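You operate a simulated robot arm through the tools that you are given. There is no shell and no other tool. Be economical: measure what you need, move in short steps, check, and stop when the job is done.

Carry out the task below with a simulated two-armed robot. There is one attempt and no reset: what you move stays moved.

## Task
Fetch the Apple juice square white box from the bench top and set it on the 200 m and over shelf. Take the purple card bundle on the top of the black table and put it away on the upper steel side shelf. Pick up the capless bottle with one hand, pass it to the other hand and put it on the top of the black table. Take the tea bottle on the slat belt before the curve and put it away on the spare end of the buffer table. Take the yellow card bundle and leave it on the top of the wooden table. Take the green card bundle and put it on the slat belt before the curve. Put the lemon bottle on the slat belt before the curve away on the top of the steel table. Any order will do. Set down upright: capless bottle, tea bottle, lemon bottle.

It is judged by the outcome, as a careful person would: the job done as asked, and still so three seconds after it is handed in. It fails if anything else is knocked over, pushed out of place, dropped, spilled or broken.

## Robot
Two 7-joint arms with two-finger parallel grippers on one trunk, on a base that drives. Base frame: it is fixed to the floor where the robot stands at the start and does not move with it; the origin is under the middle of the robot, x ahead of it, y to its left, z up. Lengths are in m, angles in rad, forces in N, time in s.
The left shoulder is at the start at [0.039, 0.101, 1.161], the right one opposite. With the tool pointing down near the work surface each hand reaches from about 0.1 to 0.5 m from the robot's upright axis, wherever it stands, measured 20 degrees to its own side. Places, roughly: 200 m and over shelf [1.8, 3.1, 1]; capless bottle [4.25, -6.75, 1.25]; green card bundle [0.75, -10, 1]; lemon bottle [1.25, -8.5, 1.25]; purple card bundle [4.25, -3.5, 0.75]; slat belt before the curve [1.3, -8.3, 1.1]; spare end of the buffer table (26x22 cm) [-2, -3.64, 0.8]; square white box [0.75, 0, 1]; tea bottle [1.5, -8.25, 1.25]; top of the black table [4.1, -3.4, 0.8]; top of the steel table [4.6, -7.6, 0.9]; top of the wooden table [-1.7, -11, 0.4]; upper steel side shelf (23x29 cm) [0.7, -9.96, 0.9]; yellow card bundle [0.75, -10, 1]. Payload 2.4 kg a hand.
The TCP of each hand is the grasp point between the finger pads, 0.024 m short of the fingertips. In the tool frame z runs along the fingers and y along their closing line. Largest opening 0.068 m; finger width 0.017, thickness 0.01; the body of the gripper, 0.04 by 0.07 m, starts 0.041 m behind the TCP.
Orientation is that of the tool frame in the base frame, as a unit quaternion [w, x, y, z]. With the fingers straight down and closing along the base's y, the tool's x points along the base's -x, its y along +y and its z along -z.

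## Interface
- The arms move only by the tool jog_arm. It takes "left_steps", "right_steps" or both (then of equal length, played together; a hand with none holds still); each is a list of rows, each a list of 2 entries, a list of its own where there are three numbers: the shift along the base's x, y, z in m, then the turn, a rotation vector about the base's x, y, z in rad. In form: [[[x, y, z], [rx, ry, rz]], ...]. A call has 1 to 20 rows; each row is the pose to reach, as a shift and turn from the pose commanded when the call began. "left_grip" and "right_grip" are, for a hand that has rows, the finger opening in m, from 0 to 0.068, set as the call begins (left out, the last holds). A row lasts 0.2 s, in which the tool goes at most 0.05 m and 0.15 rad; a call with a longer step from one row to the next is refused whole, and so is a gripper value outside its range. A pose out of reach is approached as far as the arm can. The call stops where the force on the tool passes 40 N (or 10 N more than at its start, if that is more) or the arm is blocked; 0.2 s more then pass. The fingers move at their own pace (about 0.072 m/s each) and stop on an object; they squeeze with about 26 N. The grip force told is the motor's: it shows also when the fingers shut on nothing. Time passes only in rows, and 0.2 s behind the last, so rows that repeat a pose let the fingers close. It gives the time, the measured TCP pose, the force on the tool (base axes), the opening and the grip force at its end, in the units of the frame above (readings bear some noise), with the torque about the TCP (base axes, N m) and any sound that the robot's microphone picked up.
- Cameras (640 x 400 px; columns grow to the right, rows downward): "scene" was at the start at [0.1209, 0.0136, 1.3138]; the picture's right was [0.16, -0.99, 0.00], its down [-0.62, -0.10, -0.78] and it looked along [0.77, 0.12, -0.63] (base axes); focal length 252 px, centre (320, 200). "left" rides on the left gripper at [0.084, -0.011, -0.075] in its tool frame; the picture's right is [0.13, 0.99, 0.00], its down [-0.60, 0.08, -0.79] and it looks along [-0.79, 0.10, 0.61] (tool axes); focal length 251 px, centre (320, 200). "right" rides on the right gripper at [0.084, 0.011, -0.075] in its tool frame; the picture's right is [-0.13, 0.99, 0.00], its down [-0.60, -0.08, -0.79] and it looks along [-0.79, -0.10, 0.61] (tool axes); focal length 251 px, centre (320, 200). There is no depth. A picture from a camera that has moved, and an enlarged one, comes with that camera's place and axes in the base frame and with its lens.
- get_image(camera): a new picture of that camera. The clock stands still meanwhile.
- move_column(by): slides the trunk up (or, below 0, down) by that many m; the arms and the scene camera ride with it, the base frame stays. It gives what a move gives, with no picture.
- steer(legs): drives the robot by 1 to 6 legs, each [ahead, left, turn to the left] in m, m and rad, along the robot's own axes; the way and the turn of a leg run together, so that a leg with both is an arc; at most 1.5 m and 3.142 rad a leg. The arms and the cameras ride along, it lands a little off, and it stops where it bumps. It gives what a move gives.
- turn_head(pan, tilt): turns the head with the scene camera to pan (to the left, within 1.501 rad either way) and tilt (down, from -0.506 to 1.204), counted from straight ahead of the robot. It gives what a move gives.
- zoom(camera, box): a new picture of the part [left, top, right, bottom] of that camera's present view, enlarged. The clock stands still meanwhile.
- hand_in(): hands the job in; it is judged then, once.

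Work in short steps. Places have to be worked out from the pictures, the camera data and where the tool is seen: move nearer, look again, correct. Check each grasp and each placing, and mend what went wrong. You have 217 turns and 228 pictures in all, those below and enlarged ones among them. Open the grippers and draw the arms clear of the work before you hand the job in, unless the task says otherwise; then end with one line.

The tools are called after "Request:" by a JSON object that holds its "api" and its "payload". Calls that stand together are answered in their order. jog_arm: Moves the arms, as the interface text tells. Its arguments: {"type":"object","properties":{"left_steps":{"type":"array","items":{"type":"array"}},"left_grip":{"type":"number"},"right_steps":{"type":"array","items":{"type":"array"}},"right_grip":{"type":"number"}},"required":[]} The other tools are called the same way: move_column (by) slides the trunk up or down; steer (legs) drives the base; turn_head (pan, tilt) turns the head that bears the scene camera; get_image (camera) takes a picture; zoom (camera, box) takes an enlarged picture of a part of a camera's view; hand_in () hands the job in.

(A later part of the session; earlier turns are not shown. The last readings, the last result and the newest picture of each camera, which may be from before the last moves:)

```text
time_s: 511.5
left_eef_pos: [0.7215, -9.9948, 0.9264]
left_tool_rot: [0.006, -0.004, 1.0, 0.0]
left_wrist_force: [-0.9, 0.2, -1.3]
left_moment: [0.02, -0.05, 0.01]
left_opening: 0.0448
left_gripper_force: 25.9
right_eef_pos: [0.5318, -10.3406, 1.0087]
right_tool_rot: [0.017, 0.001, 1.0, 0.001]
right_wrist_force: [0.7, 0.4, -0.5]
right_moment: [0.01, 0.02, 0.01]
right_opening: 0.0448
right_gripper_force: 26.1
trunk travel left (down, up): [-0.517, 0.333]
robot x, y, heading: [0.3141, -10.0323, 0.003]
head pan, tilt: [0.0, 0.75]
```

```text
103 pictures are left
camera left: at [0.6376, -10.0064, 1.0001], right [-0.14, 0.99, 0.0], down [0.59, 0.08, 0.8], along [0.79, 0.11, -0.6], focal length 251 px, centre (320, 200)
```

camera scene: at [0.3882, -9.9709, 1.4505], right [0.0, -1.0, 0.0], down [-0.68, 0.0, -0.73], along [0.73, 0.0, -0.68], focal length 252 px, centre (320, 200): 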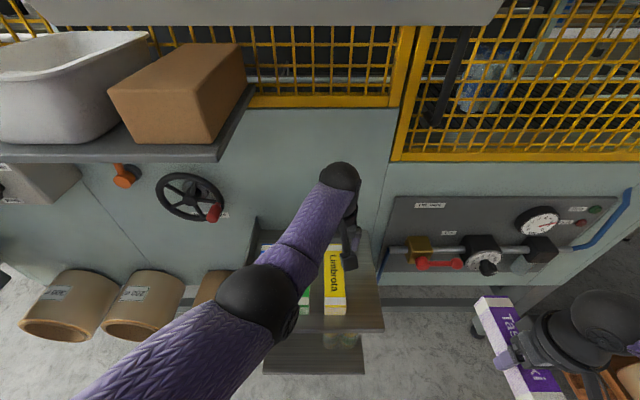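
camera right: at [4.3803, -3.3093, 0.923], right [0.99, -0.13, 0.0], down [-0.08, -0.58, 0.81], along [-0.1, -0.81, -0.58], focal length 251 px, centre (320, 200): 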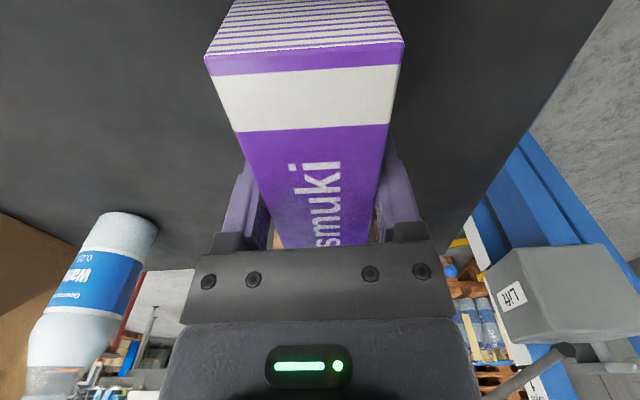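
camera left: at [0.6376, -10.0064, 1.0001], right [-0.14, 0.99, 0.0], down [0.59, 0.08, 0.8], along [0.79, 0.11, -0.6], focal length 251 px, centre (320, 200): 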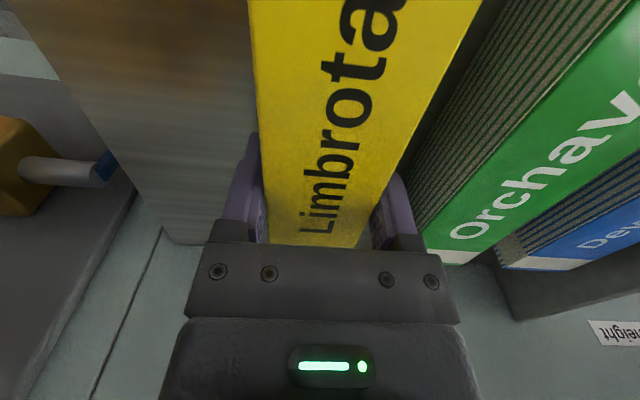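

Yellow gripped (45 mm). I lift with the trunk and back off 0.25 m.

Request:
{"api": "move_column", "payload": {"by": 0.15}}

Request:
{"api": "steer", "payload": {"legs": [[-0.28, 0.0, 0.0]]}}

Request:
{"api": "get_image", "payload": {"camera": "scene"}}

Request:
{"api": "get_image", "payload": {"camera": "right"}}

```text
time_s: 513.2
left_eef_pos: [0.7209, -9.9945, 1.0766]
left_tool_rot: [0.005, -0.004, 1.0, 0.001]
left_wrist_force: [0.0, -0.9, -1.2]
left_moment: [0.0, -0.03, 0.0]
left_opening: 0.0445
left_gripper_force: 26.1
right_eef_pos: [0.5307, -10.3417, 1.158]
right_tool_rot: [0.017, 0.001, 1.0, 0.0]
right_wrist_force: [-0.5, 0.2, -1.5]
right_moment: [0.0, 0.04, 0.0]
right_opening: 0.0448
right_gripper_force: 26.0
trunk travel left (down, up): [-0.667, 0.183]
robot x, y, heading: [0.3138, -10.0302, 0.004]
head pan, tilt: [0.0, 0.75]
```

```text
time_s: 515.2
left_eef_pos: [0.4396, -9.9938, 1.0783]
left_tool_rot: [0.007, -0.007, 1.0, 0.001]
left_wrist_force: [-0.4, -0.4, -1.0]
left_moment: [0.01, -0.02, 0.01]
left_opening: 0.045
left_gripper_force: 26.4
right_eef_pos: [0.2515, -10.3416, 1.1567]
right_tool_rot: [0.017, -0.002, 1.0, 0.001]
right_wrist_force: [0.7, 1.2, -1.9]
right_moment: [0.03, 0.03, -0.01]
right_opening: 0.0449
right_gripper_force: 26.0
trunk travel left (down, up): [-0.667, 0.183]
robot x, y, heading: [0.0332, -10.0312, 0.004]
head pan, tilt: [0.0, 0.75]
```

```text
102 pictures are left
camera scene: at [0.1285, -10.0313, 1.6008], right [0.01, -1.0, 0.0], down [-0.68, 0.0, -0.73], along [0.73, 0.01, -0.68], focal length 252 px, centre (320, 200)
```

scene: 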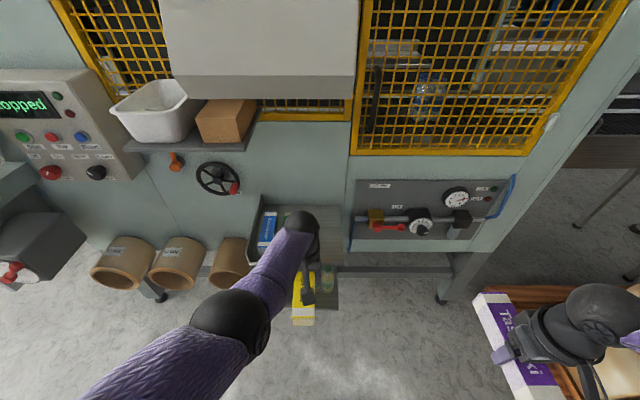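

```text
101 pictures are left
camera right: at [0.1654, -10.3304, 1.2311], right [0.13, 0.99, 0.01], down [0.58, -0.08, 0.81], along [0.81, -0.1, -0.58], focal length 251 px, centre (320, 200)
```

right: 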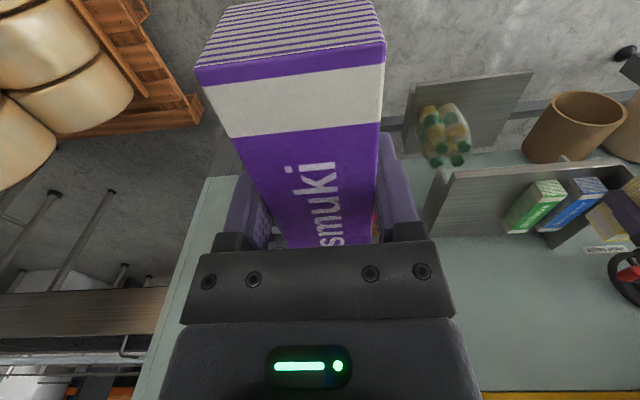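

Both packs are held. I move the left (yellow) up and aside to the left, and bring the right (purple) forward for placing.

Request:
{"api": "jog_arm", "payload": {"left_steps": [[[0, 0.01, 0.02], [0, 0, 0]], [[0, 0.03, 0.04], [0, 0, 0]], [[-0.01, 0.05, 0.06], [0, 0, 0]], [[-0.02, 0.07, 0.08], [0, 0, 0]], [[-0.03, 0.09, 0.1], [0, 0, 0]], [[-0.03, 0.11, 0.12], [0, 0, 0]], [[-0.03, 0.13, 0.14], [0, 0, 0]], [[-0.03, 0.15, 0.16], [0, 0, 0]]], "right_steps": [[[0.02, 0.01, 0], [0, 0, 0]], [[0.05, 0.03, 0], [0, 0, 0]], [[0.08, 0.055, 0], [0, 0, 0]], [[0.11, 0.08, 0], [0, 0, 0]], [[0.14, 0.11, 0], [0, 0, 0]], [[0.16, 0.14, 0], [0, 0, 0]], [[0.18, 0.16, 0], [0, 0, 0]], [[0.2, 0.19, 0], [0, 0, 0]]]}}

Request:
{"api": "get_image", "payload": {"camera": "scene"}}

Request:
{"api": "get_image", "payload": {"camera": "right"}}

```text
time_s: 516.4
left_eef_pos: [0.4176, -9.9065, 1.1775]
left_tool_rot: [0.023, -0.018, 1.0, 0.001]
left_wrist_force: [7.5, -4.4, -7.8]
left_moment: [0.4, -0.24, 0.54]
left_opening: 0.0446
left_gripper_force: 26.0
right_eef_pos: [0.3894, -10.2368, 1.1579]
right_tool_rot: [0.016, -0.002, 1.0, 0.001]
right_wrist_force: [-0.3, -0.5, -1.8]
right_moment: [0.02, 0.03, -0.01]
right_opening: 0.0447
right_gripper_force: 26.4
trunk travel left (down, up): [-0.667, 0.183]
robot x, y, heading: [0.0321, -10.0319, 0.007]
head pan, tilt: [0.0, 0.75]
stopped in row 6 (left hand): the force on the tool passed its limit at 138 N (the readings are from after the stop); the commanded pose is now the measured one
```

```text
100 pictures are left
camera scene: at [0.1298, -10.032, 1.6008], right [0.01, -1.0, 0.0], down [-0.68, 0.0, -0.73], along [0.73, 0.01, -0.68], focal length 252 px, centre (320, 200)
```

scene: 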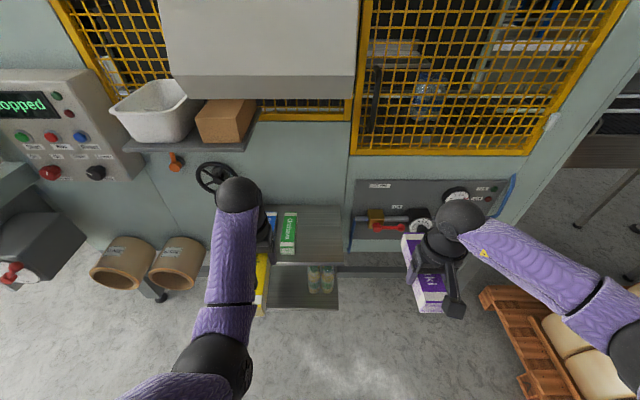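

```text
99 pictures are left
camera right: at [0.3037, -10.2254, 1.2306], right [0.12, 0.99, 0.01], down [0.58, -0.08, 0.81], along [0.81, -0.1, -0.58], focal length 251 px, centre (320, 200)
```

right: 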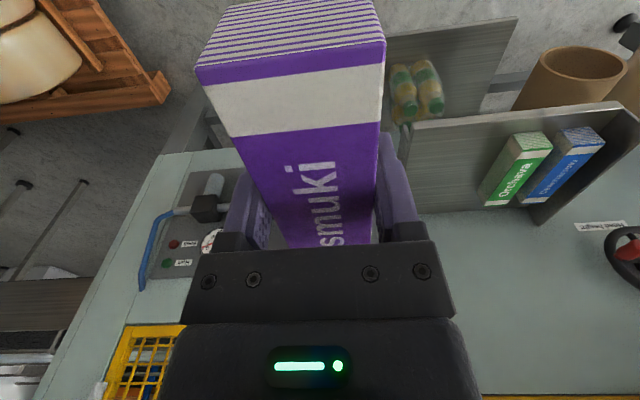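

The left arm jammed slightly again; I back it off a little, and continue bringing the right forward and down.

Request:
{"api": "jog_arm", "payload": {"left_steps": [[[0, -0.01, 0], [0, 0, 0]], [[0.005, -0.025, 0], [-0.02, 0.02, 0]], [[0.01, -0.035, 0], [-0.036, 0.04, 0]], [[0.01, -0.035, 0.01], [-0.036, 0.046, 0]], [[0.01, -0.035, 0.02], [-0.036, 0.046, 0]]], "right_steps": [[[0.01, 0.01, -0.02], [0, 0, 0]], [[0.03, 0.03, -0.04], [0, 0, 0]], [[0.05, 0.05, -0.06], [0, 0, 0]], [[0.06, 0.06, -0.08], [0, 0, 0]], [[0.06, 0.07, -0.1], [0, 0, 0]]]}}

```text
time_s: 517.6
left_eef_pos: [0.4292, -9.9414, 1.194]
left_tool_rot: [0.005, -0.024, 1.0, -0.019]
left_wrist_force: [5.6, 0.8, -9.2]
left_moment: [-0.03, -0.2, -0.03]
left_opening: 0.0447
left_gripper_force: 26.2
right_eef_pos: [0.4485, -10.1694, 1.0672]
right_tool_rot: [0.017, -0.002, 1.0, 0.001]
right_wrist_force: [0.3, 0.1, -1.0]
right_moment: [0.02, 0.01, 0.03]
right_opening: 0.0448
right_gripper_force: 26.7
trunk travel left (down, up): [-0.667, 0.183]
robot x, y, heading: [0.0373, -10.0336, 0.008]
head pan, tilt: [0.0, 0.75]
stopped in row 5 (left hand): the force on the tool passed its limit at 81 N (the readings are from after the stop); the commanded pose is now the measured one
```

I relieve the left by lowering it 5 cm.

Request:
{"api": "jog_arm", "payload": {"left_steps": [[[0, -0.005, -0.02], [0, 0, 0]], [[0, -0.01, -0.04], [0.02, 0, 0]], [[0, -0.01, -0.06], [0.038, 0.01, 0]]]}}

Request:
{"api": "steer", "payload": {"legs": [[0.12, 0.16, -0.008]]}}

Request:
{"api": "get_image", "payload": {"camera": "right"}}

Request:
{"api": "get_image", "payload": {"camera": "scene"}}

```text
time_s: 518.4
left_eef_pos: [0.4308, -9.9511, 1.133]
left_tool_rot: [0.001, -0.024, 1.0, 0.001]
left_wrist_force: [0.1, -0.7, -1.2]
left_moment: [0.03, -0.04, 0.0]
left_opening: 0.0449
left_gripper_force: 26.3
right_eef_pos: [0.4477, -10.1696, 1.0672]
right_tool_rot: [0.016, -0.002, 1.0, 0.001]
right_wrist_force: [-0.3, -0.8, -1.5]
right_moment: [0.03, 0.03, 0.05]
right_opening: 0.045
right_gripper_force: 26.1
trunk travel left (down, up): [-0.667, 0.183]
robot x, y, heading: [0.0335, -10.0303, 0.007]
head pan, tilt: [0.0, 0.75]
```

```text
time_s: 520.0
left_eef_pos: [0.5495, -9.7966, 1.1347]
left_tool_rot: [0.001, -0.017, 1.0, 0.0]
left_wrist_force: [0.2, 0.7, -2.2]
left_moment: [-0.02, -0.03, -0.02]
left_opening: 0.0448
left_gripper_force: 25.8
right_eef_pos: [0.5666, -10.0161, 1.0665]
right_tool_rot: [0.017, 0.004, 1.0, 0.0]
right_wrist_force: [-0.4, -1.0, -2.1]
right_moment: [-0.02, 0.04, 0.0]
right_opening: 0.0448
right_gripper_force: 25.7
trunk travel left (down, up): [-0.667, 0.183]
robot x, y, heading: [0.1496, -9.8736, -0.006]
head pan, tilt: [0.0, 0.75]
```

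```text
98 pictures are left
camera right: at [0.4814, -10.004, 1.1403], right [0.14, 0.99, 0.01], down [0.58, -0.09, 0.81], along [0.8, -0.11, -0.58], focal length 251 px, centre (320, 200)
```

right: 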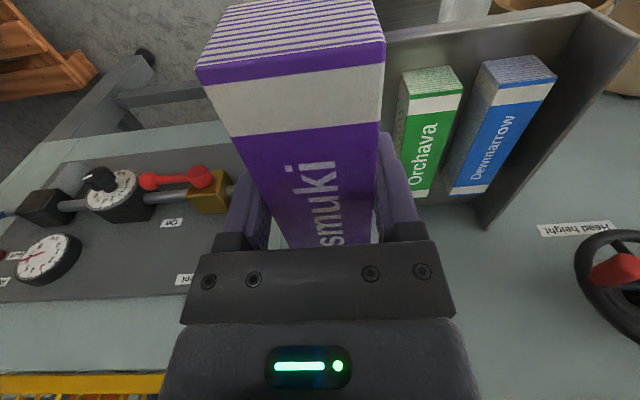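

```text
97 pictures are left
camera scene: at [0.2501, -9.8723, 1.6007], right [-0.01, -1.0, 0.0], down [-0.68, 0.0, -0.73], along [0.73, -0.01, -0.68], focal length 252 px, centre (320, 200)
```

scene: 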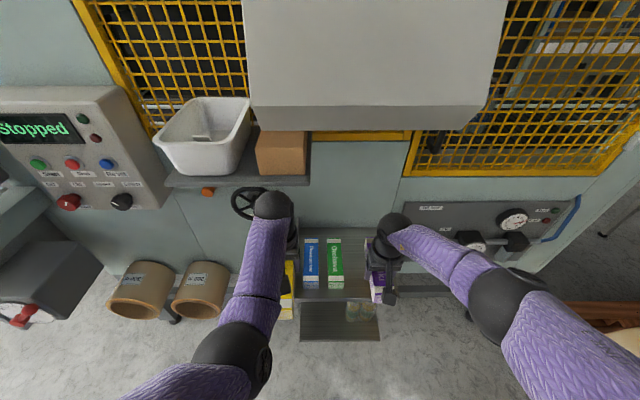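

I keep the left pack away from the handwheel: right hand shifts 6 cm left, base 5 cm right and 12 cm ahead.

Request:
{"api": "jog_arm", "payload": {"right_steps": [[[0, 0.02, -0.01], [0, 0, 0]], [[0, 0.045, -0.02], [0, 0, 0]], [[0, 0.068, -0.03], [0, 0, 0]]]}}

Request:
{"api": "steer", "payload": {"legs": [[0.12, -0.05, 0.006]]}}

Request:
{"api": "get_image", "payload": {"camera": "right"}}

Request:
{"api": "get_image", "payload": {"camera": "scene"}}

```text
time_s: 520.8
left_eef_pos: [0.5491, -9.7983, 1.1322]
left_tool_rot: [0.001, -0.017, 1.0, 0.0]
left_wrist_force: [-0.9, 0.3, -1.5]
left_moment: [0.01, -0.05, -0.01]
left_opening: 0.045
left_gripper_force: 26.1
right_eef_pos: [0.5592, -9.9515, 1.0414]
right_tool_rot: [0.016, 0.004, 1.0, 0.0]
right_wrist_force: [-0.7, -0.2, -0.8]
right_moment: [0.0, 0.01, -0.02]
right_opening: 0.0451
right_gripper_force: 25.6
right hand out of reach, approached as far as the arm can: row 3
trunk travel left (down, up): [-0.667, 0.183]
robot x, y, heading: [0.151, -9.8748, -0.007]
head pan, tilt: [0.0, 0.75]
```

```text
time_s: 521.8
left_eef_pos: [0.5917, -9.8176, 1.1342]
left_tool_rot: [0.001, -0.026, 1.0, 0.001]
left_wrist_force: [0.7, 0.5, -1.3]
left_moment: [-0.02, -0.06, -0.01]
left_opening: 0.0448
left_gripper_force: 26.1
right_eef_pos: [0.6067, -9.9718, 1.0447]
right_tool_rot: [0.022, -0.003, 1.0, 0.0]
right_wrist_force: [-0.5, 0.1, -0.8]
right_moment: [-0.02, 0.03, 0.03]
right_opening: 0.0449
right_gripper_force: 26.2
trunk travel left (down, up): [-0.667, 0.183]
robot x, y, heading: [0.2126, -9.8956, 0.012]
head pan, tilt: [0.0, 0.75]
stopped in leg 1: the robot was blocked; the commanded pose is now the measured one
```

```text
96 pictures are left
camera right: at [0.5207, -9.9599, 1.1181], right [0.12, 0.99, 0.01], down [0.57, -0.08, 0.82], along [0.81, -0.1, -0.57], focal length 251 px, centre (320, 200)
```

right: 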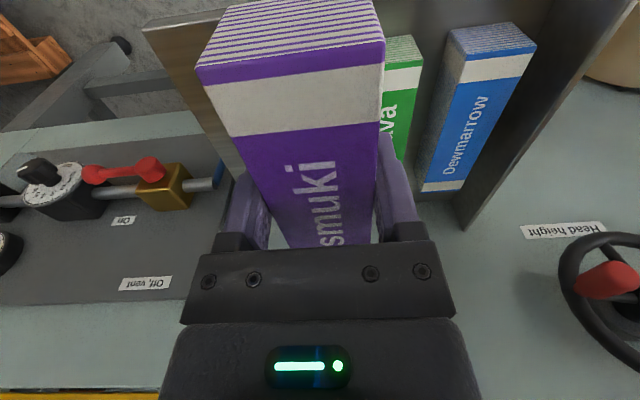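

```text
95 pictures are left
camera scene: at [0.2897, -9.8975, 1.602], right [0.01, -1.0, 0.0], down [-0.67, 0.0, -0.74], along [0.74, 0.01, -0.67], focal length 252 px, centre (320, 200)
```

scene: 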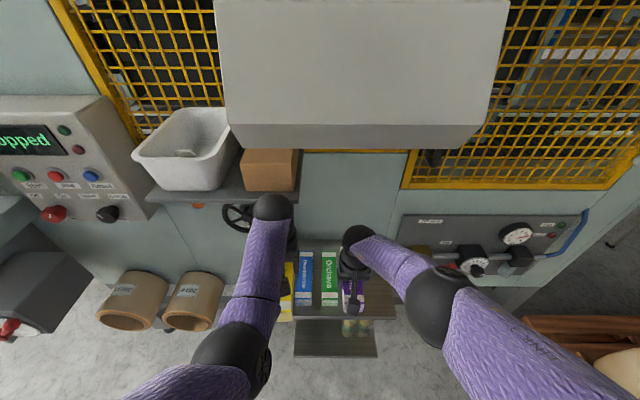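

The left wrist met the upper bin shelf. I back off 6 cm and pull the left hand in toward my body so it stays clear of that shelf.

Request:
{"api": "steer", "payload": {"legs": [[-0.06, 0, -0.012]]}}

Request:
{"api": "jog_arm", "payload": {"left_steps": [[[-0.01, 0, -0.02], [0, 0, 0]], [[-0.03, 0, -0.04], [0, 0, 0]], [[-0.05, 0, -0.06], [0, 0, 0]], [[-0.07, 0, -0.07], [0, 0, 0]], [[-0.09, 0, -0.08], [0, 0, 0]], [[-0.11, 0, -0.08], [0, 0, 0]], [[-0.13, 0, -0.08], [0, 0, 0]], [[-0.15, 0, -0.08], [0, 0, 0]]]}}

Request:
{"api": "get_image", "payload": {"camera": "scene"}}

```text
time_s: 522.8
left_eef_pos: [0.5447, -9.8201, 1.1294]
left_tool_rot: [-0.005, -0.02, 1.0, 0.003]
left_wrist_force: [0.2, 0.2, -0.9]
left_moment: [0.01, -0.07, 0.0]
left_opening: 0.045
left_gripper_force: 25.9
right_eef_pos: [0.5571, -9.9767, 1.0408]
right_tool_rot: [0.016, 0.005, 1.0, 0.002]
right_wrist_force: [-0.6, -0.2, -1.3]
right_moment: [-0.03, 0.0, 0.02]
right_opening: 0.0445
right_gripper_force: 25.9
trunk travel left (down, up): [-0.667, 0.183]
robot x, y, heading: [0.1575, -9.8951, -0.003]
head pan, tilt: [0.0, 0.75]
```

```text
time_s: 524.2
left_eef_pos: [0.5153, -9.8085, 1.1041]
left_tool_rot: [0.088, -0.025, 0.996, 0.01]
left_wrist_force: [-0.2, 0.5, -2.3]
left_moment: [-0.01, -0.05, -0.02]
left_opening: 0.0447
left_gripper_force: 25.9
right_eef_pos: [0.5601, -9.9765, 1.0404]
right_tool_rot: [0.016, 0.004, 1.0, 0.0]
right_wrist_force: [-0.1, 0.2, -1.1]
right_moment: [0.01, 0.04, -0.02]
right_opening: 0.0448
right_gripper_force: 25.9
trunk travel left (down, up): [-0.667, 0.183]
robot x, y, heading: [0.1539, -9.893, -0.014]
head pan, tilt: [0.0, 0.75]
stopped in row 6 (left hand): the arm was blocked; the commanded pose is now the measured one
```

```text
94 pictures are left
camera scene: at [0.25, -9.898, 1.6008], right [-0.01, -1.0, 0.0], down [-0.68, 0.0, -0.73], along [0.73, 0.0, -0.68], focal length 252 px, centre (320, 200)
```

scene: 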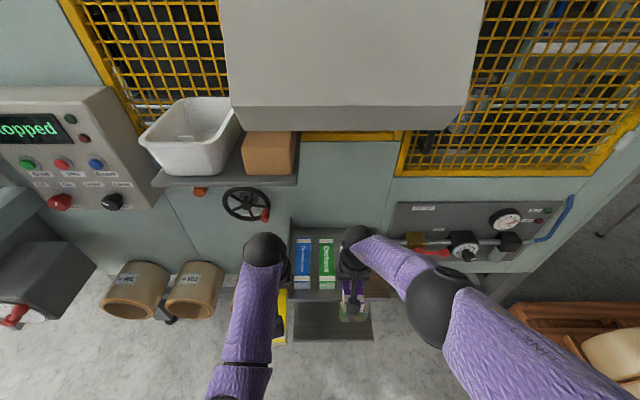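

The left hand is tilted back a little but lower; that works if I drive only 8 cm and extend the right hand 3 cm. I do that, shifting right 2 cm.

Request:
{"api": "steer", "payload": {"legs": [[0.08, -0.02, 0.008]]}}

Request:
{"api": "jog_arm", "payload": {"right_steps": [[[0.01, -0.001, -0.01], [0, 0.01, 0]], [[0.02, -0.001, -0.02], [0, 0.03, 0]], [[0.03, -0.001, -0.035], [0, 0.03, 0]]]}}

Request:
{"api": "get_image", "payload": {"camera": "right"}}

Request:
{"api": "get_image", "payload": {"camera": "scene"}}

```text
time_s: 525.3
left_eef_pos: [0.5957, -9.8254, 1.1037]
left_tool_rot: [0.087, -0.029, 0.996, 0.01]
left_wrist_force: [1.2, -0.7, -1.9]
left_moment: [0.01, -0.06, -0.01]
left_opening: 0.0447
left_gripper_force: 25.9
right_eef_pos: [0.6401, -9.993, 1.0411]
right_tool_rot: [0.017, 0.001, 1.0, 0.001]
right_wrist_force: [0.5, 0.4, -2.6]
right_moment: [-0.03, 0.06, -0.01]
right_opening: 0.0449
right_gripper_force: 26.2
trunk travel left (down, up): [-0.667, 0.183]
robot x, y, heading: [0.2305, -9.9175, 0.006]
head pan, tilt: [0.0, 0.75]
```

```text
time_s: 526.1
left_eef_pos: [0.5945, -9.8254, 1.104]
left_tool_rot: [0.088, -0.029, 0.996, 0.011]
left_wrist_force: [-1.0, 0.0, -1.5]
left_moment: [0.0, -0.05, -0.02]
left_opening: 0.0446
left_gripper_force: 25.9
right_eef_pos: [0.6327, -9.9964, 1.0316]
right_tool_rot: [0.001, 0.001, 1.0, 0.001]
right_wrist_force: [-0.9, 0.2, -1.3]
right_moment: [-0.01, 0.01, 0.0]
right_opening: 0.0449
right_gripper_force: 25.8
right hand out of reach, approached as far as the arm can: row 1, 2, 3
trunk travel left (down, up): [-0.667, 0.183]
robot x, y, heading: [0.2347, -9.9165, -0.001]
head pan, tilt: [0.0, 0.75]
```

```text
93 pictures are left
camera right: at [0.5498, -9.9859, 1.1087], right [0.13, 0.99, 0.0], down [0.6, -0.08, 0.79], along [0.79, -0.1, -0.61], focal length 251 px, centre (320, 200)
```

right: 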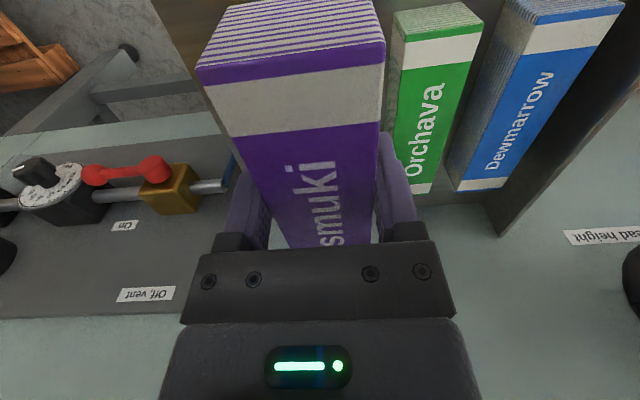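

```text
92 pictures are left
camera scene: at [0.33, -9.9183, 1.6008], right [0.0, -1.0, 0.0], down [-0.68, 0.0, -0.73], along [0.73, 0.0, -0.68], focal length 252 px, centre (320, 200)
```

scene: 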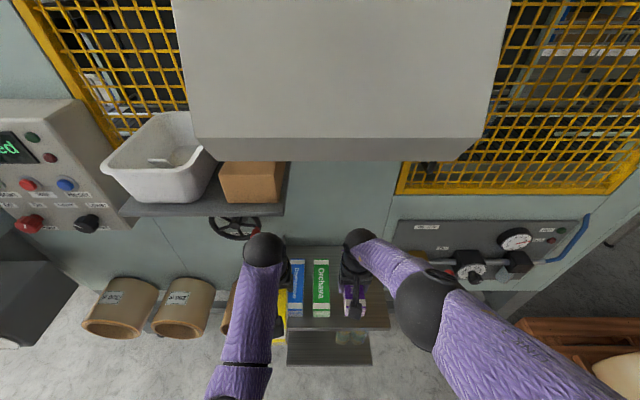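

I lower the trunk 5 cm, then drive 4.5 cm further in.

Request:
{"api": "move_column", "payload": {"by": -0.05}}

Request:
{"api": "steer", "payload": {"legs": [[0.05, -0.004, 0.0]]}}

Request:
{"api": "get_image", "payload": {"camera": "right"}}

Request:
{"api": "get_image", "payload": {"camera": "left"}}

```text
time_s: 527.0
left_eef_pos: [0.5952, -9.8273, 1.0544]
left_tool_rot: [0.089, -0.028, 0.996, 0.011]
left_wrist_force: [-0.7, 0.0, -1.6]
left_moment: [0.0, -0.05, -0.01]
left_opening: 0.0447
left_gripper_force: 26.3
right_eef_pos: [0.635, -9.999, 0.9815]
right_tool_rot: [0.001, 0.0, 1.0, 0.001]
right_wrist_force: [0.1, -0.5, -0.6]
right_moment: [0.0, 0.01, -0.04]
right_opening: 0.0448
right_gripper_force: 26.0
trunk travel left (down, up): [-0.617, 0.233]
robot x, y, heading: [0.2331, -9.9159, 0.001]
head pan, tilt: [0.0, 0.75]
```

```text
time_s: 527.9
left_eef_pos: [0.6447, -9.8293, 1.0535]
left_tool_rot: [0.087, -0.029, 0.996, 0.01]
left_wrist_force: [1.0, -0.7, -2.1]
left_moment: [0.01, -0.04, -0.01]
left_opening: 0.045
left_gripper_force: 26.0
right_eef_pos: [0.6843, -10.0038, 0.9819]
right_tool_rot: [-0.001, 0.001, 1.0, 0.001]
right_wrist_force: [0.1, -0.7, -2.7]
right_moment: [0.0, 0.05, 0.01]
right_opening: 0.0448
right_gripper_force: 26.1
trunk travel left (down, up): [-0.617, 0.233]
robot x, y, heading: [0.2817, -9.9234, 0.002]
head pan, tilt: [0.0, 0.75]
```

```text
91 pictures are left
camera right: at [0.6015, -9.9917, 1.0584], right [0.13, 0.99, 0.0], down [0.6, -0.08, 0.79], along [0.79, -0.1, -0.61], focal length 251 px, centre (320, 200)
```

right: 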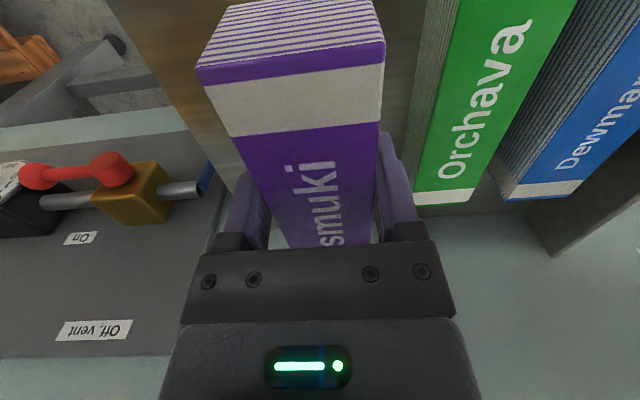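

```text
90 pictures are left
camera left: at [0.5505, -9.8473, 1.1119], right [-0.18, 0.98, -0.01], down [0.45, 0.09, 0.89], along [0.87, 0.16, -0.46], focal length 251 px, centre (320, 200)
```

left: 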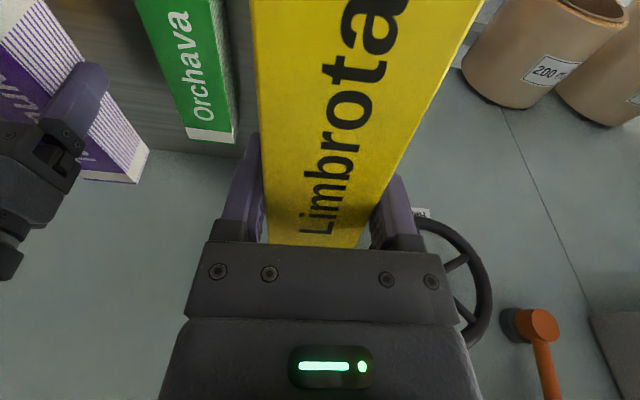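

Purple is above the free slot. I lower it by arm to contact.

Request:
{"api": "jog_arm", "payload": {"right_steps": [[[0, 0, -0.012], [0, 0, 0]], [[0, 0, -0.024], [0, 0, 0]], [[0, 0, -0.034], [0, 0, 0]], [[0, 0, -0.042], [0, 0, 0]], [[0, 0, -0.05], [0, 0, 0]]]}}

Request:
{"api": "get_image", "payload": {"camera": "right"}}

Request:
{"api": "get_image", "payload": {"camera": "scene"}}

```text
time_s: 529.1
left_eef_pos: [0.6437, -9.8297, 1.0537]
left_tool_rot: [0.088, -0.029, 0.996, 0.01]
left_wrist_force: [-0.1, 0.0, -1.1]
left_moment: [-0.01, -0.04, 0.01]
left_opening: 0.0449
left_gripper_force: 26.2
right_eef_pos: [0.6616, -10.0045, 0.9522]
right_tool_rot: [0.001, 0.002, 1.0, 0.001]
right_wrist_force: [-1.3, 0.4, -1.8]
right_moment: [0.02, 0.0, -0.01]
right_opening: 0.0448
right_gripper_force: 26.4
right hand out of reach, approached as far as the arm can: row 1, 2, 3, 4, 5
trunk travel left (down, up): [-0.617, 0.233]
robot x, y, heading: [0.2833, -9.924, 0.001]
head pan, tilt: [0.0, 0.75]
```

```text
89 pictures are left
camera right: at [0.5784, -9.9935, 1.0298], right [0.13, 0.99, 0.0], down [0.6, -0.08, 0.79], along [0.79, -0.1, -0.61], focal length 251 px, centre (320, 200)
```

right: 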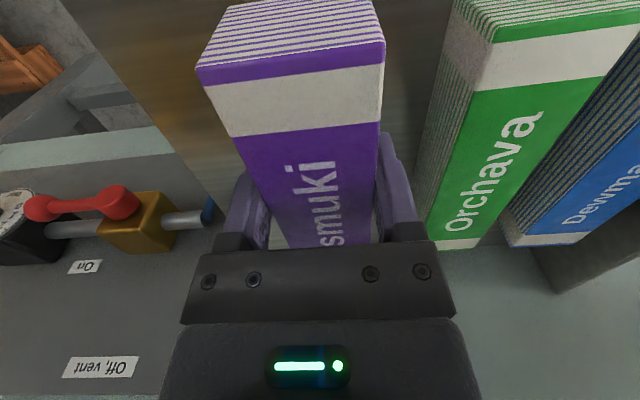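

```text
88 pictures are left
camera scene: at [0.3801, -9.9219, 1.5507], right [0.0, -1.0, 0.0], down [-0.68, 0.0, -0.73], along [0.73, 0.0, -0.68], focal length 252 px, centre (320, 200)
```

scene: 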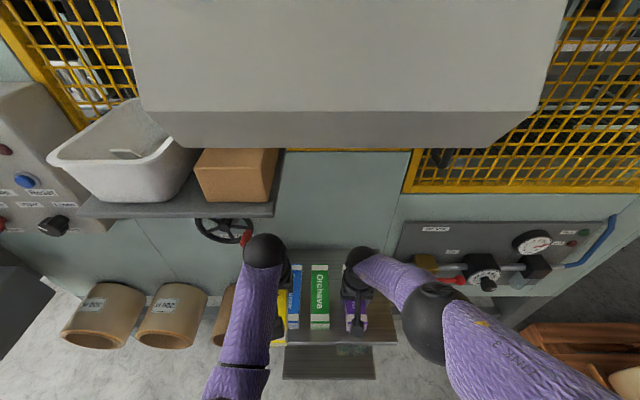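

Not yet touching; reach limits the arm, so I finish with the trunk in small steps.

Request:
{"api": "move_column", "payload": {"by": -0.018}}

Request:
{"api": "move_column", "payload": {"by": -0.006}}

Request:
{"api": "get_image", "payload": {"camera": "right"}}

```text
time_s: 529.8
left_eef_pos: [0.6429, -9.8297, 1.0349]
left_tool_rot: [0.087, -0.029, 0.996, 0.009]
left_wrist_force: [-0.1, 0.1, -0.5]
left_moment: [0.03, -0.06, 0.0]
left_opening: 0.0446
left_gripper_force: 26.1
right_eef_pos: [0.6607, -10.0031, 0.9346]
right_tool_rot: [0.001, 0.001, 1.0, 0.001]
right_wrist_force: [-0.1, -0.6, -1.5]
right_moment: [0.02, 0.02, -0.02]
right_opening: 0.0449
right_gripper_force: 26.3
trunk travel left (down, up): [-0.599, 0.251]
robot x, y, heading: [0.2854, -9.9223, 0.003]
head pan, tilt: [0.0, 0.75]
```

```text
time_s: 530.3
left_eef_pos: [0.6427, -9.8297, 1.0311]
left_tool_rot: [0.087, -0.028, 0.996, 0.01]
left_wrist_force: [0.1, -1.1, -1.1]
left_moment: [0.01, -0.04, 0.01]
left_opening: 0.0447
left_gripper_force: 26.2
right_eef_pos: [0.6619, -10.0025, 0.9285]
right_tool_rot: [0.002, 0.001, 1.0, 0.001]
right_wrist_force: [-0.9, 0.4, 5.7]
right_moment: [-0.21, -0.74, -0.06]
right_opening: 0.0447
right_gripper_force: 25.9
trunk travel left (down, up): [-0.593, 0.257]
robot x, y, heading: [0.288, -9.919, 0.002]
head pan, tilt: [0.0, 0.75]
```

```text
87 pictures are left
camera right: at [0.5777, -9.992, 1.0049], right [0.13, 0.99, 0.0], down [0.6, -0.08, 0.8], along [0.79, -0.1, -0.61], focal length 251 px, centre (320, 200)
```

right: 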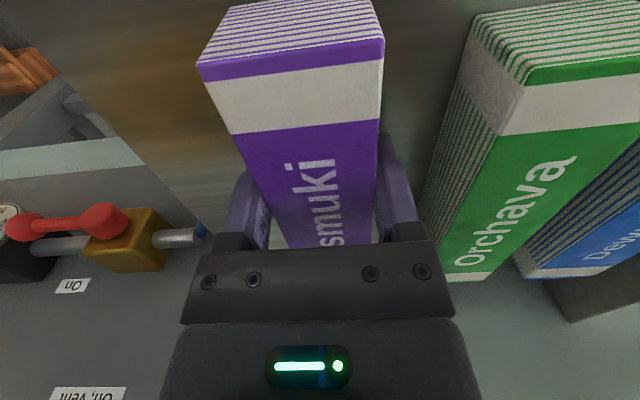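

Contact felt. I release and raise the right hand.

Request:
{"api": "jog_arm", "payload": {"right_steps": [[[0, 0, 0], [0, 0, 0]], [[0, 0, 0], [0, 0, 0]], [[0, 0, 0.02], [0, 0, 0]], [[0, 0, 0.05], [0, 0, 0]], [[0, 0, 0.08], [0, 0, 0]]], "right_grip": 0.064}}

Request:
{"api": "get_image", "payload": {"camera": "right"}}

```text
time_s: 531.5
left_eef_pos: [0.6428, -9.8289, 1.0313]
left_tool_rot: [0.088, -0.029, 0.996, 0.01]
left_wrist_force: [-0.5, 0.3, -1.3]
left_moment: [-0.03, -0.09, 0.01]
left_opening: 0.0451
left_gripper_force: 26.7
right_eef_pos: [0.6621, -10.0029, 1.0079]
right_tool_rot: [0.001, 0.0, 1.0, 0.0]
right_wrist_force: [-0.7, -0.3, 0.4]
right_moment: [-0.01, -0.03, 0.01]
right_opening: 0.0642
right_gripper_force: 0.0
trunk travel left (down, up): [-0.593, 0.257]
robot x, y, heading: [0.2822, -9.9225, -0.004]
head pan, tilt: [0.0, 0.75]
```

```text
86 pictures are left
camera right: at [0.5776, -9.9919, 1.0844], right [0.13, 0.99, 0.0], down [0.6, -0.08, 0.79], along [0.79, -0.1, -0.61], focal length 251 px, centre (320, 200)
```

right: 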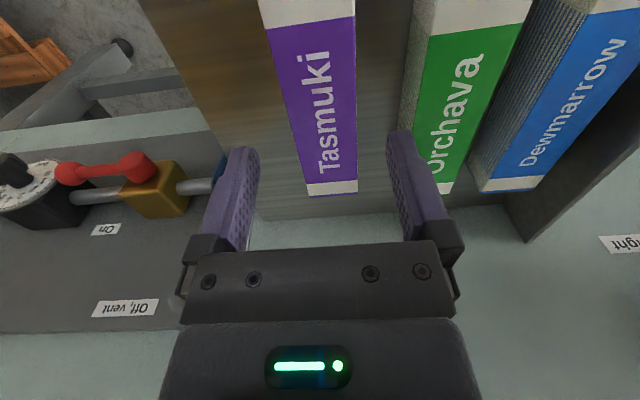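

Purple is set on the shelf. I take yellow to the wooden table first: back off, raise, and turn to look toward (-1.7, -11).

Request:
{"api": "steer", "payload": {"legs": [[-0.6, 0.0, 0.0], [0, 0, -1.2], [0, 0, -1.2]]}}

Request:
{"api": "turn_head", "payload": {"pan": 0.0, "tilt": 0.5}}

Request:
{"api": "get_image", "payload": {"camera": "scene"}}

```text
time_s: 540.9
left_eef_pos: [-0.5287, -10.2256, 1.0296]
left_tool_rot: [0.041, 0.922, 0.377, -0.078]
left_wrist_force: [0.7, 0.4, -2.0]
left_moment: [-0.02, 0.04, 0.01]
left_opening: 0.0449
left_gripper_force: 26.1
right_eef_pos: [-0.6571, -10.1083, 1.0089]
right_tool_rot: [0.001, 0.936, 0.352, -0.001]
right_wrist_force: [0.7, -0.5, 0.0]
right_moment: [0.01, -0.01, -0.03]
right_opening: 0.0641
right_gripper_force: 0.1
trunk travel left (down, up): [-0.593, 0.257]
robot x, y, heading: [-0.3205, -9.9221, -2.421]
head pan, tilt: [0.0, 0.75]
```

```text
time_s: 541.7
left_eef_pos: [-0.5295, -10.2265, 1.029]
left_tool_rot: [0.041, 0.922, 0.378, -0.078]
left_wrist_force: [0.1, 0.2, -1.7]
left_moment: [-0.04, 0.02, 0.03]
left_opening: 0.0447
left_gripper_force: 25.5
right_eef_pos: [-0.6566, -10.1085, 1.0076]
right_tool_rot: [0.001, 0.936, 0.352, -0.001]
right_wrist_force: [0.6, -0.1, 0.1]
right_moment: [0.04, 0.02, 0.0]
right_opening: 0.064
right_gripper_force: 0.0
trunk travel left (down, up): [-0.593, 0.257]
robot x, y, heading: [-0.3186, -9.9231, -2.419]
head pan, tilt: [0.0, 0.499]
```

```text
85 pictures are left
camera scene: at [-0.3969, -9.9906, 1.5486], right [-0.66, 0.75, 0.0], down [0.36, 0.32, -0.88], along [-0.66, -0.58, -0.48], focal length 252 px, centre (320, 200)
```

scene: 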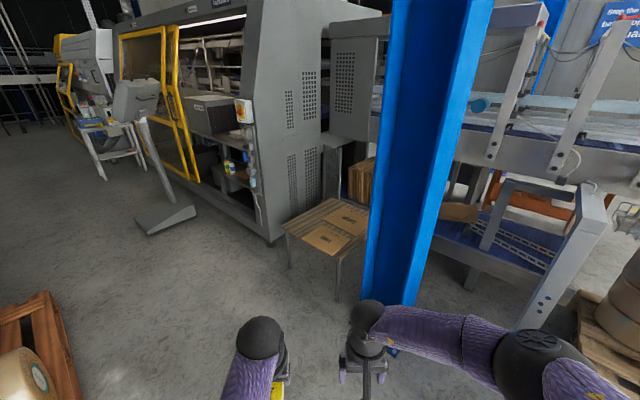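

The wooden table is at x -2.07..-1.45, y -11.33..-10.77 with two cardboard sheets; free wood is on its left (south) strip. I turn to face -x and move in front of it.

Request:
{"api": "steer", "payload": {"legs": [[0, 0, -0.722], [0.35, 1.15, 0]]}}

Request:
{"api": "jog_arm", "payload": {"right_steps": [[[0.0, 0.01, 0.02], [0, 0, 0]], [[0.02, 0.03, 0.05], [0, 0, 0]], [[0.04, 0.05, 0.08], [0, 0, 0]], [[0.06, 0.07, 0.11], [0, 0, 0]], [[0.08, 0.09, 0.14], [0, 0, 0]], [[0.1, 0.11, 0.17], [0, 0, 0]], [[0.1, 0.12, 0.2], [0, 0, 0]]]}}

Request:
{"api": "turn_head", "payload": {"pan": 0.1, "tilt": 0.8}}

Request:
{"api": "get_image", "payload": {"camera": "scene"}}

```text
time_s: 549.7
left_eef_pos: [-0.989, -11.1866, 1.0305]
left_tool_rot: [0.012, 0.995, 0.054, -0.087]
left_wrist_force: [0.6, 0.5, -0.9]
left_moment: [-0.03, 0.04, 0.01]
left_opening: 0.0449
left_gripper_force: 25.6
right_eef_pos: [-1.0158, -11.015, 1.0068]
right_tool_rot: [0.002, 1.0, 0.023, 0.0]
right_wrist_force: [0.6, -0.2, 0.2]
right_moment: [-0.04, -0.02, 0.05]
right_opening: 0.0638
right_gripper_force: 0.1
trunk travel left (down, up): [-0.593, 0.257]
robot x, y, heading: [-0.6348, -11.0752, -3.091]
head pan, tilt: [0.0, 0.499]
```

```text
time_s: 551.3
left_eef_pos: [-0.9878, -11.1873, 1.0309]
left_tool_rot: [0.012, 0.995, 0.052, -0.087]
left_wrist_force: [0.3, -0.3, -1.6]
left_moment: [0.04, 0.03, 0.01]
left_opening: 0.0448
left_gripper_force: 25.8
right_eef_pos: [-0.9146, -10.8931, 1.2084]
right_tool_rot: [0.001, 1.0, 0.025, -0.001]
right_wrist_force: [0.4, -0.3, 0.1]
right_moment: [0.02, 0.01, 0.04]
right_opening: 0.0642
right_gripper_force: 0.0
trunk travel left (down, up): [-0.593, 0.257]
robot x, y, heading: [-0.6339, -11.0745, -3.095]
head pan, tilt: [0.0, 0.499]
```

```text
time_s: 552.1
left_eef_pos: [-0.9892, -11.186, 1.0297]
left_tool_rot: [0.013, 0.995, 0.053, -0.088]
left_wrist_force: [0.4, -0.6, -1.2]
left_moment: [-0.01, 0.05, 0.01]
left_opening: 0.045
left_gripper_force: 25.7
right_eef_pos: [-0.9153, -10.8926, 1.2078]
right_tool_rot: [0.001, 1.0, 0.023, -0.001]
right_wrist_force: [0.5, 0.2, -0.1]
right_moment: [0.04, 0.02, -0.05]
right_opening: 0.0641
right_gripper_force: 0.1
trunk travel left (down, up): [-0.593, 0.257]
robot x, y, heading: [-0.6311, -11.0772, -3.09]
head pan, tilt: [0.099, 0.799]
```

```text
84 pictures are left
camera scene: at [-0.7266, -11.0903, 1.5228], right [-0.15, 0.99, 0.0], down [0.71, 0.11, -0.7], along [-0.69, -0.1, -0.72], focal length 252 px, centre (320, 200)
```

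scene: 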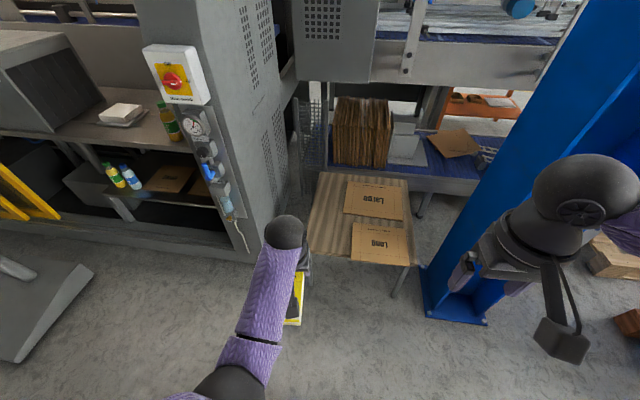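

Free strip y -11.27..-11.04. I drive to x≈-1.17, lower the trunk, level the pack and extend the left hand.

Request:
{"api": "steer", "payload": {"legs": [[0, 0, -0.05], [0.535, -0.03, 0]]}}

Request:
{"api": "move_column", "payload": {"by": -0.4}}

Request:
{"api": "jog_arm", "payload": {"left_steps": [[[-0.01, 0, 0.0], [0.01, -0.05, 0]], [[-0.02, 0, 0.0], [0.02, -0.1, 0]], [[-0.04, 0, 0.0], [0.03, -0.15, 0]], [[-0.06, 0, 0.0], [0.035, -0.174, 0]], [[-0.07, 0, 0.0], [0.035, -0.174, 0]]]}}

Request:
{"api": "get_image", "payload": {"camera": "scene"}}

Request:
{"api": "get_image", "payload": {"camera": "left"}}

```text
time_s: 555.6
left_eef_pos: [-1.5297, -11.1367, 1.0306]
left_tool_rot: [0.01, 0.996, 0.028, -0.088]
left_wrist_force: [-0.8, -0.4, -2.2]
left_moment: [0.03, 0.0, -0.02]
left_opening: 0.0446
left_gripper_force: 25.9
right_eef_pos: [-1.44, -10.849, 1.2076]
right_tool_rot: [0.001, 1.0, -0.003, -0.001]
right_wrist_force: [0.2, -0.5, -1.1]
right_moment: [-0.01, -0.02, 0.01]
right_opening: 0.0642
right_gripper_force: 0.1
trunk travel left (down, up): [-0.593, 0.257]
robot x, y, heading: [-1.1674, -11.0491, 3.14]
head pan, tilt: [0.099, 0.799]
```

```text
time_s: 559.4
left_eef_pos: [-1.5303, -11.1368, 0.6296]
left_tool_rot: [0.01, 0.996, 0.027, -0.087]
left_wrist_force: [-0.7, 0.5, -0.6]
left_moment: [-0.06, 0.04, -0.03]
left_opening: 0.0447
left_gripper_force: 26.2
right_eef_pos: [-1.4412, -10.8477, 0.8073]
right_tool_rot: [0.001, 1.0, -0.002, -0.002]
right_wrist_force: [-0.5, 0.1, 0.1]
right_moment: [-0.01, 0.02, -0.03]
right_opening: 0.0641
right_gripper_force: 0.0
trunk travel left (down, up): [-0.193, 0.657]
robot x, y, heading: [-1.1666, -11.0478, 3.141]
head pan, tilt: [0.099, 0.799]
```

```text
time_s: 560.6
left_eef_pos: [-1.5992, -11.1354, 0.6296]
left_tool_rot: [-0.005, 1.0, 0.027, 0.0]
left_wrist_force: [0.3, -0.6, -1.6]
left_moment: [0.0, 0.07, -0.02]
left_opening: 0.0447
left_gripper_force: 26.5
right_eef_pos: [-1.4413, -10.8482, 0.8086]
right_tool_rot: [0.001, 1.0, -0.002, -0.001]
right_wrist_force: [-1.0, -0.1, 0.1]
right_moment: [0.04, -0.01, 0.03]
right_opening: 0.0638
right_gripper_force: 0.1
trunk travel left (down, up): [-0.193, 0.657]
robot x, y, heading: [-1.1675, -11.0462, 3.14]
head pan, tilt: [0.099, 0.799]
```

```text
83 pictures are left
camera scene: at [-1.3229, -11.0543, 1.1193], right [-0.1, 1.0, 0.0], down [0.71, 0.07, -0.7], along [-0.69, -0.07, -0.72], focal length 252 px, centre (320, 200)
```

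scene: 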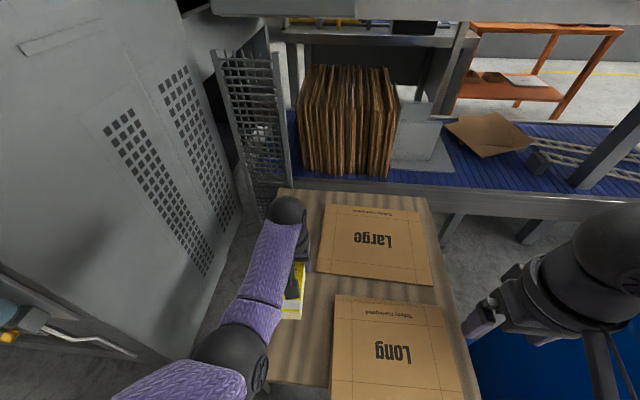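

```text
82 pictures are left
camera left: at [-1.5144, -11.1209, 0.704], right [0.18, -0.98, -0.01], down [-0.6, -0.12, 0.79], along [-0.78, -0.14, -0.61], focal length 251 px, centre (320, 200)
```

left: 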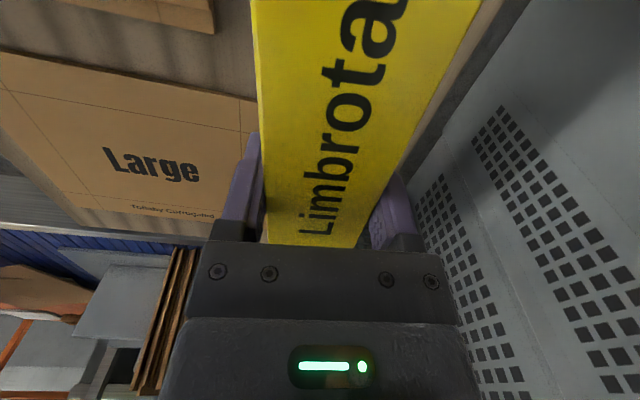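

Over the free strip. I lower the trunk 0.15 then small steps to contact.

Request:
{"api": "move_column", "payload": {"by": -0.15}}

Request:
{"api": "jog_arm", "payload": {"left_steps": [[[0, 0, -0.012], [0, 0, 0]], [[0, 0, -0.024], [0, 0, 0]], [[0, 0, -0.034], [0, 0, 0]], [[0, 0, -0.044], [0, 0, 0]], [[0, 0, -0.054], [0, 0, 0]]]}}

Request:
{"api": "get_image", "payload": {"camera": "left"}}

```text
time_s: 562.4
left_eef_pos: [-1.5991, -11.1376, 0.4812]
left_tool_rot: [-0.006, 1.0, 0.027, -0.001]
left_wrist_force: [-1.6, 0.1, -2.7]
left_moment: [-0.02, 0.03, 0.0]
left_opening: 0.0448
left_gripper_force: 26.2
right_eef_pos: [-1.4472, -10.8472, 0.6396]
right_tool_rot: [0.001, 0.999, -0.002, 0.04]
right_wrist_force: [-0.5, 0.1, -0.2]
right_moment: [0.03, -0.01, 0.01]
right_opening: 0.0638
right_gripper_force: 0.0
trunk travel left (down, up): [-0.043, 0.807]
robot x, y, heading: [-1.1696, -11.0461, 3.139]
head pan, tilt: [0.099, 0.799]
```

```text
time_s: 563.0
left_eef_pos: [-1.5992, -11.1372, 0.4636]
left_tool_rot: [-0.005, 1.0, 0.028, -0.005]
left_wrist_force: [15.4, 0.9, 34.4]
left_moment: [-0.92, -0.57, 0.48]
left_opening: 0.0448
left_gripper_force: 25.9
right_eef_pos: [-1.4449, -10.8471, 0.6421]
right_tool_rot: [0.002, 0.999, -0.001, 0.039]
right_wrist_force: [0.1, 0.0, -0.1]
right_moment: [0.03, -0.01, 0.0]
right_opening: 0.064
right_gripper_force: 0.1
trunk travel left (down, up): [-0.043, 0.807]
robot x, y, heading: [-1.1654, -11.0439, 3.141]
head pan, tilt: [0.099, 0.799]
stopped in row 2 (left hand): the force on the tool passed its limit at 57 N (the readings are from after the stop); the commanded pose is now the measured one
```

```text
81 pictures are left
camera left: at [-1.515, -11.1211, 0.538], right [0.18, -0.98, -0.01], down [-0.59, -0.12, 0.8], along [-0.79, -0.14, -0.6], focal length 251 px, centre (320, 200)
```

left: 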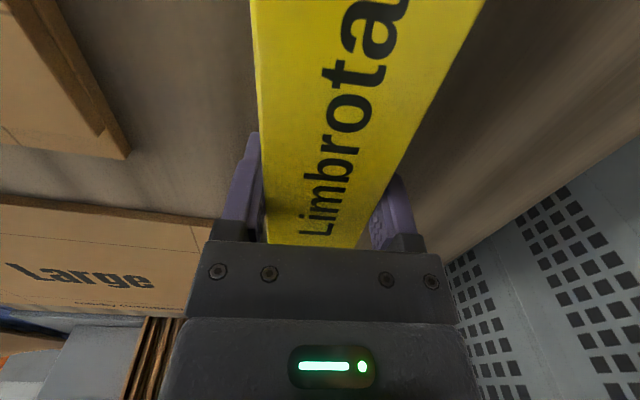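

Contact. I release slightly above pressing height and lift off.

Request:
{"api": "jog_arm", "payload": {"left_steps": [[[0, 0, 0.003], [0, 0, 0]], [[0, 0, 0.003], [0, 0, 0]], [[0, 0, 0.003], [0, 0, 0]], [[0, 0, 0.03], [0, 0, 0]], [[0, 0, 0.07], [0, 0, 0]], [[0, 0, 0.1], [0, 0, 0]]], "left_grip": 0.064}}

Request:
{"api": "get_image", "payload": {"camera": "left"}}

Request:
{"api": "get_image", "payload": {"camera": "scene"}}

```text
time_s: 564.3
left_eef_pos: [-1.605, -11.1367, 0.5364]
left_tool_rot: [-0.005, 0.999, 0.037, -0.014]
left_wrist_force: [-3.3, 1.1, -1.8]
left_moment: [-0.15, 0.01, 0.18]
left_opening: 0.0638
left_gripper_force: 0.1
left hand out of reach, approached as far as the arm can: row 6
right_eef_pos: [-1.4471, -10.8477, 0.6413]
right_tool_rot: [0.001, 0.999, -0.002, 0.041]
right_wrist_force: [-0.4, 0.1, -0.5]
right_moment: [0.0, -0.02, 0.01]
right_opening: 0.064
right_gripper_force: 0.1
trunk travel left (down, up): [-0.043, 0.807]
robot x, y, heading: [-1.1681, -11.0416, 3.141]
head pan, tilt: [0.099, 0.799]
stopped in row 6 (left hand): the force on the tool passed its limit at 111 N (the readings are from after the stop); the commanded pose is now the measured one
```

```text
80 pictures are left
camera left: at [-1.519, -11.1203, 0.6084], right [0.2, -0.98, -0.02], down [-0.57, -0.13, 0.81], along [-0.79, -0.15, -0.59], focal length 251 px, centre (320, 200)
```

left: 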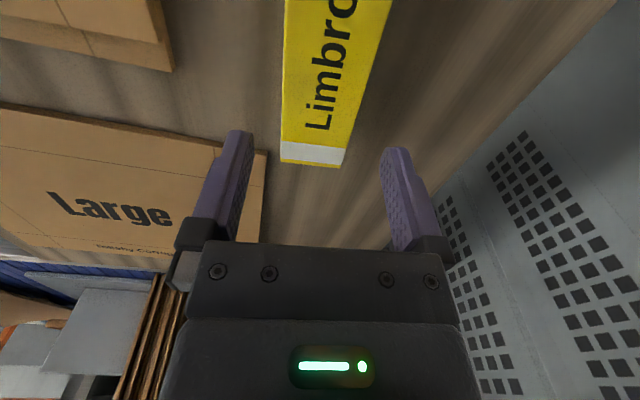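

```text
79 pictures are left
camera scene: at [-1.3715, -11.0548, 0.9642], right [-0.1, 1.0, 0.0], down [0.71, 0.07, -0.7], along [-0.69, -0.07, -0.72], focal length 252 px, centre (320, 200)
```

scene: 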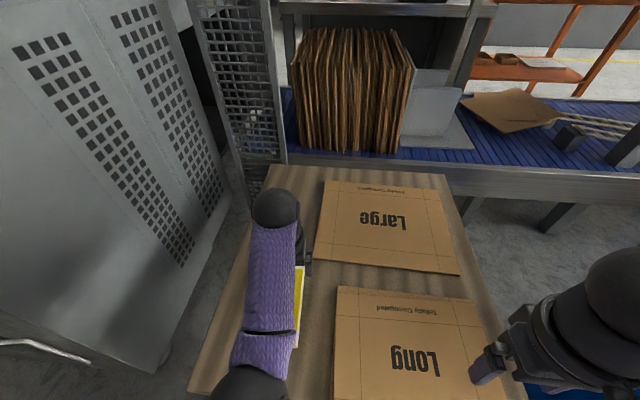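

Yellow is on the wooden table. I raise the trunk, back off, turn around and return to the side shelf for green with the left hand.

Request:
{"api": "move_column", "payload": {"by": 0.4}}

Request:
{"api": "steer", "payload": {"legs": [[-0.55, 0, 0], [0, 0, 1.571], [0, 0, 1.571], [0, 1.09, 0], [0.45, 0, 0]]}}

Request:
{"api": "move_column", "payload": {"by": 0.14}}

Request:
{"api": "get_image", "payload": {"camera": "left"}}

```text
time_s: 568.1
left_eef_pos: [-1.6053, -11.1377, 0.9361]
left_tool_rot: [-0.006, 0.999, 0.036, -0.014]
left_wrist_force: [-0.7, 0.1, -0.3]
left_moment: [0.02, 0.01, 0.0]
left_opening: 0.0641
left_gripper_force: 0.0
right_eef_pos: [-1.4469, -10.8471, 1.0415]
right_tool_rot: [0.001, 0.999, -0.001, 0.041]
right_wrist_force: [-0.2, 0.8, 0.1]
right_moment: [0.01, 0.02, 0.0]
right_opening: 0.0638
right_gripper_force: 0.0
trunk travel left (down, up): [-0.443, 0.407]
robot x, y, heading: [-1.1698, -11.0504, 3.137]
head pan, tilt: [0.099, 0.799]
```

```text
time_s: 586.3
left_eef_pos: [0.2936, -9.9076, 0.936]
left_tool_rot: [0.014, -0.018, 1.0, -0.005]
left_wrist_force: [0.6, 0.7, 0.6]
left_moment: [0.0, -0.02, 0.0]
left_opening: 0.0639
left_gripper_force: 0.2
right_eef_pos: [0.1251, -10.1904, 1.0417]
right_tool_rot: [-0.041, 0.02, 0.999, 0.002]
right_wrist_force: [-0.1, -0.2, 0.3]
right_moment: [0.03, 0.05, 0.0]
right_opening: 0.0638
right_gripper_force: 0.0
trunk travel left (down, up): [-0.443, 0.407]
robot x, y, heading: [-0.1462, -9.9807, -0.039]
head pan, tilt: [0.099, 0.799]
```

```text
time_s: 588.0
left_eef_pos: [0.2949, -9.907, 1.0759]
left_tool_rot: [0.013, -0.019, 1.0, -0.005]
left_wrist_force: [0.0, 1.0, -1.2]
left_moment: [-0.02, 0.02, 0.02]
left_opening: 0.0639
left_gripper_force: 0.0
right_eef_pos: [0.1248, -10.1904, 1.1808]
right_tool_rot: [-0.042, 0.021, 0.999, 0.001]
right_wrist_force: [0.0, -0.3, 0.0]
right_moment: [0.0, 0.02, -0.03]
right_opening: 0.0637
right_gripper_force: 0.1
trunk travel left (down, up): [-0.583, 0.267]
robot x, y, heading: [-0.1427, -9.9825, -0.04]
head pan, tilt: [0.099, 0.799]
```

```text
78 pictures are left
camera left: at [0.2094, -9.9202, 1.1486], right [-0.16, 0.99, -0.02], down [0.58, 0.11, 0.81], along [0.8, 0.12, -0.59], focal length 251 px, centre (320, 200)
```

left: 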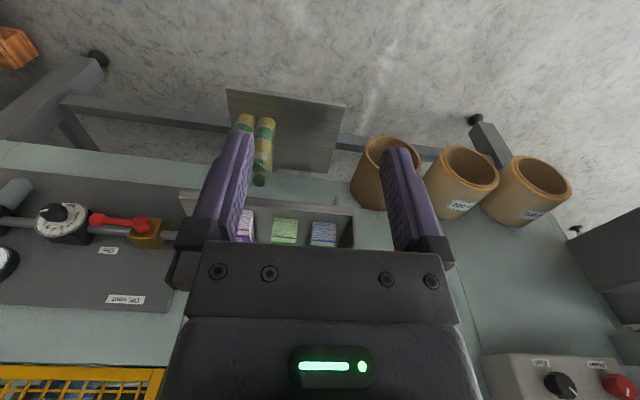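

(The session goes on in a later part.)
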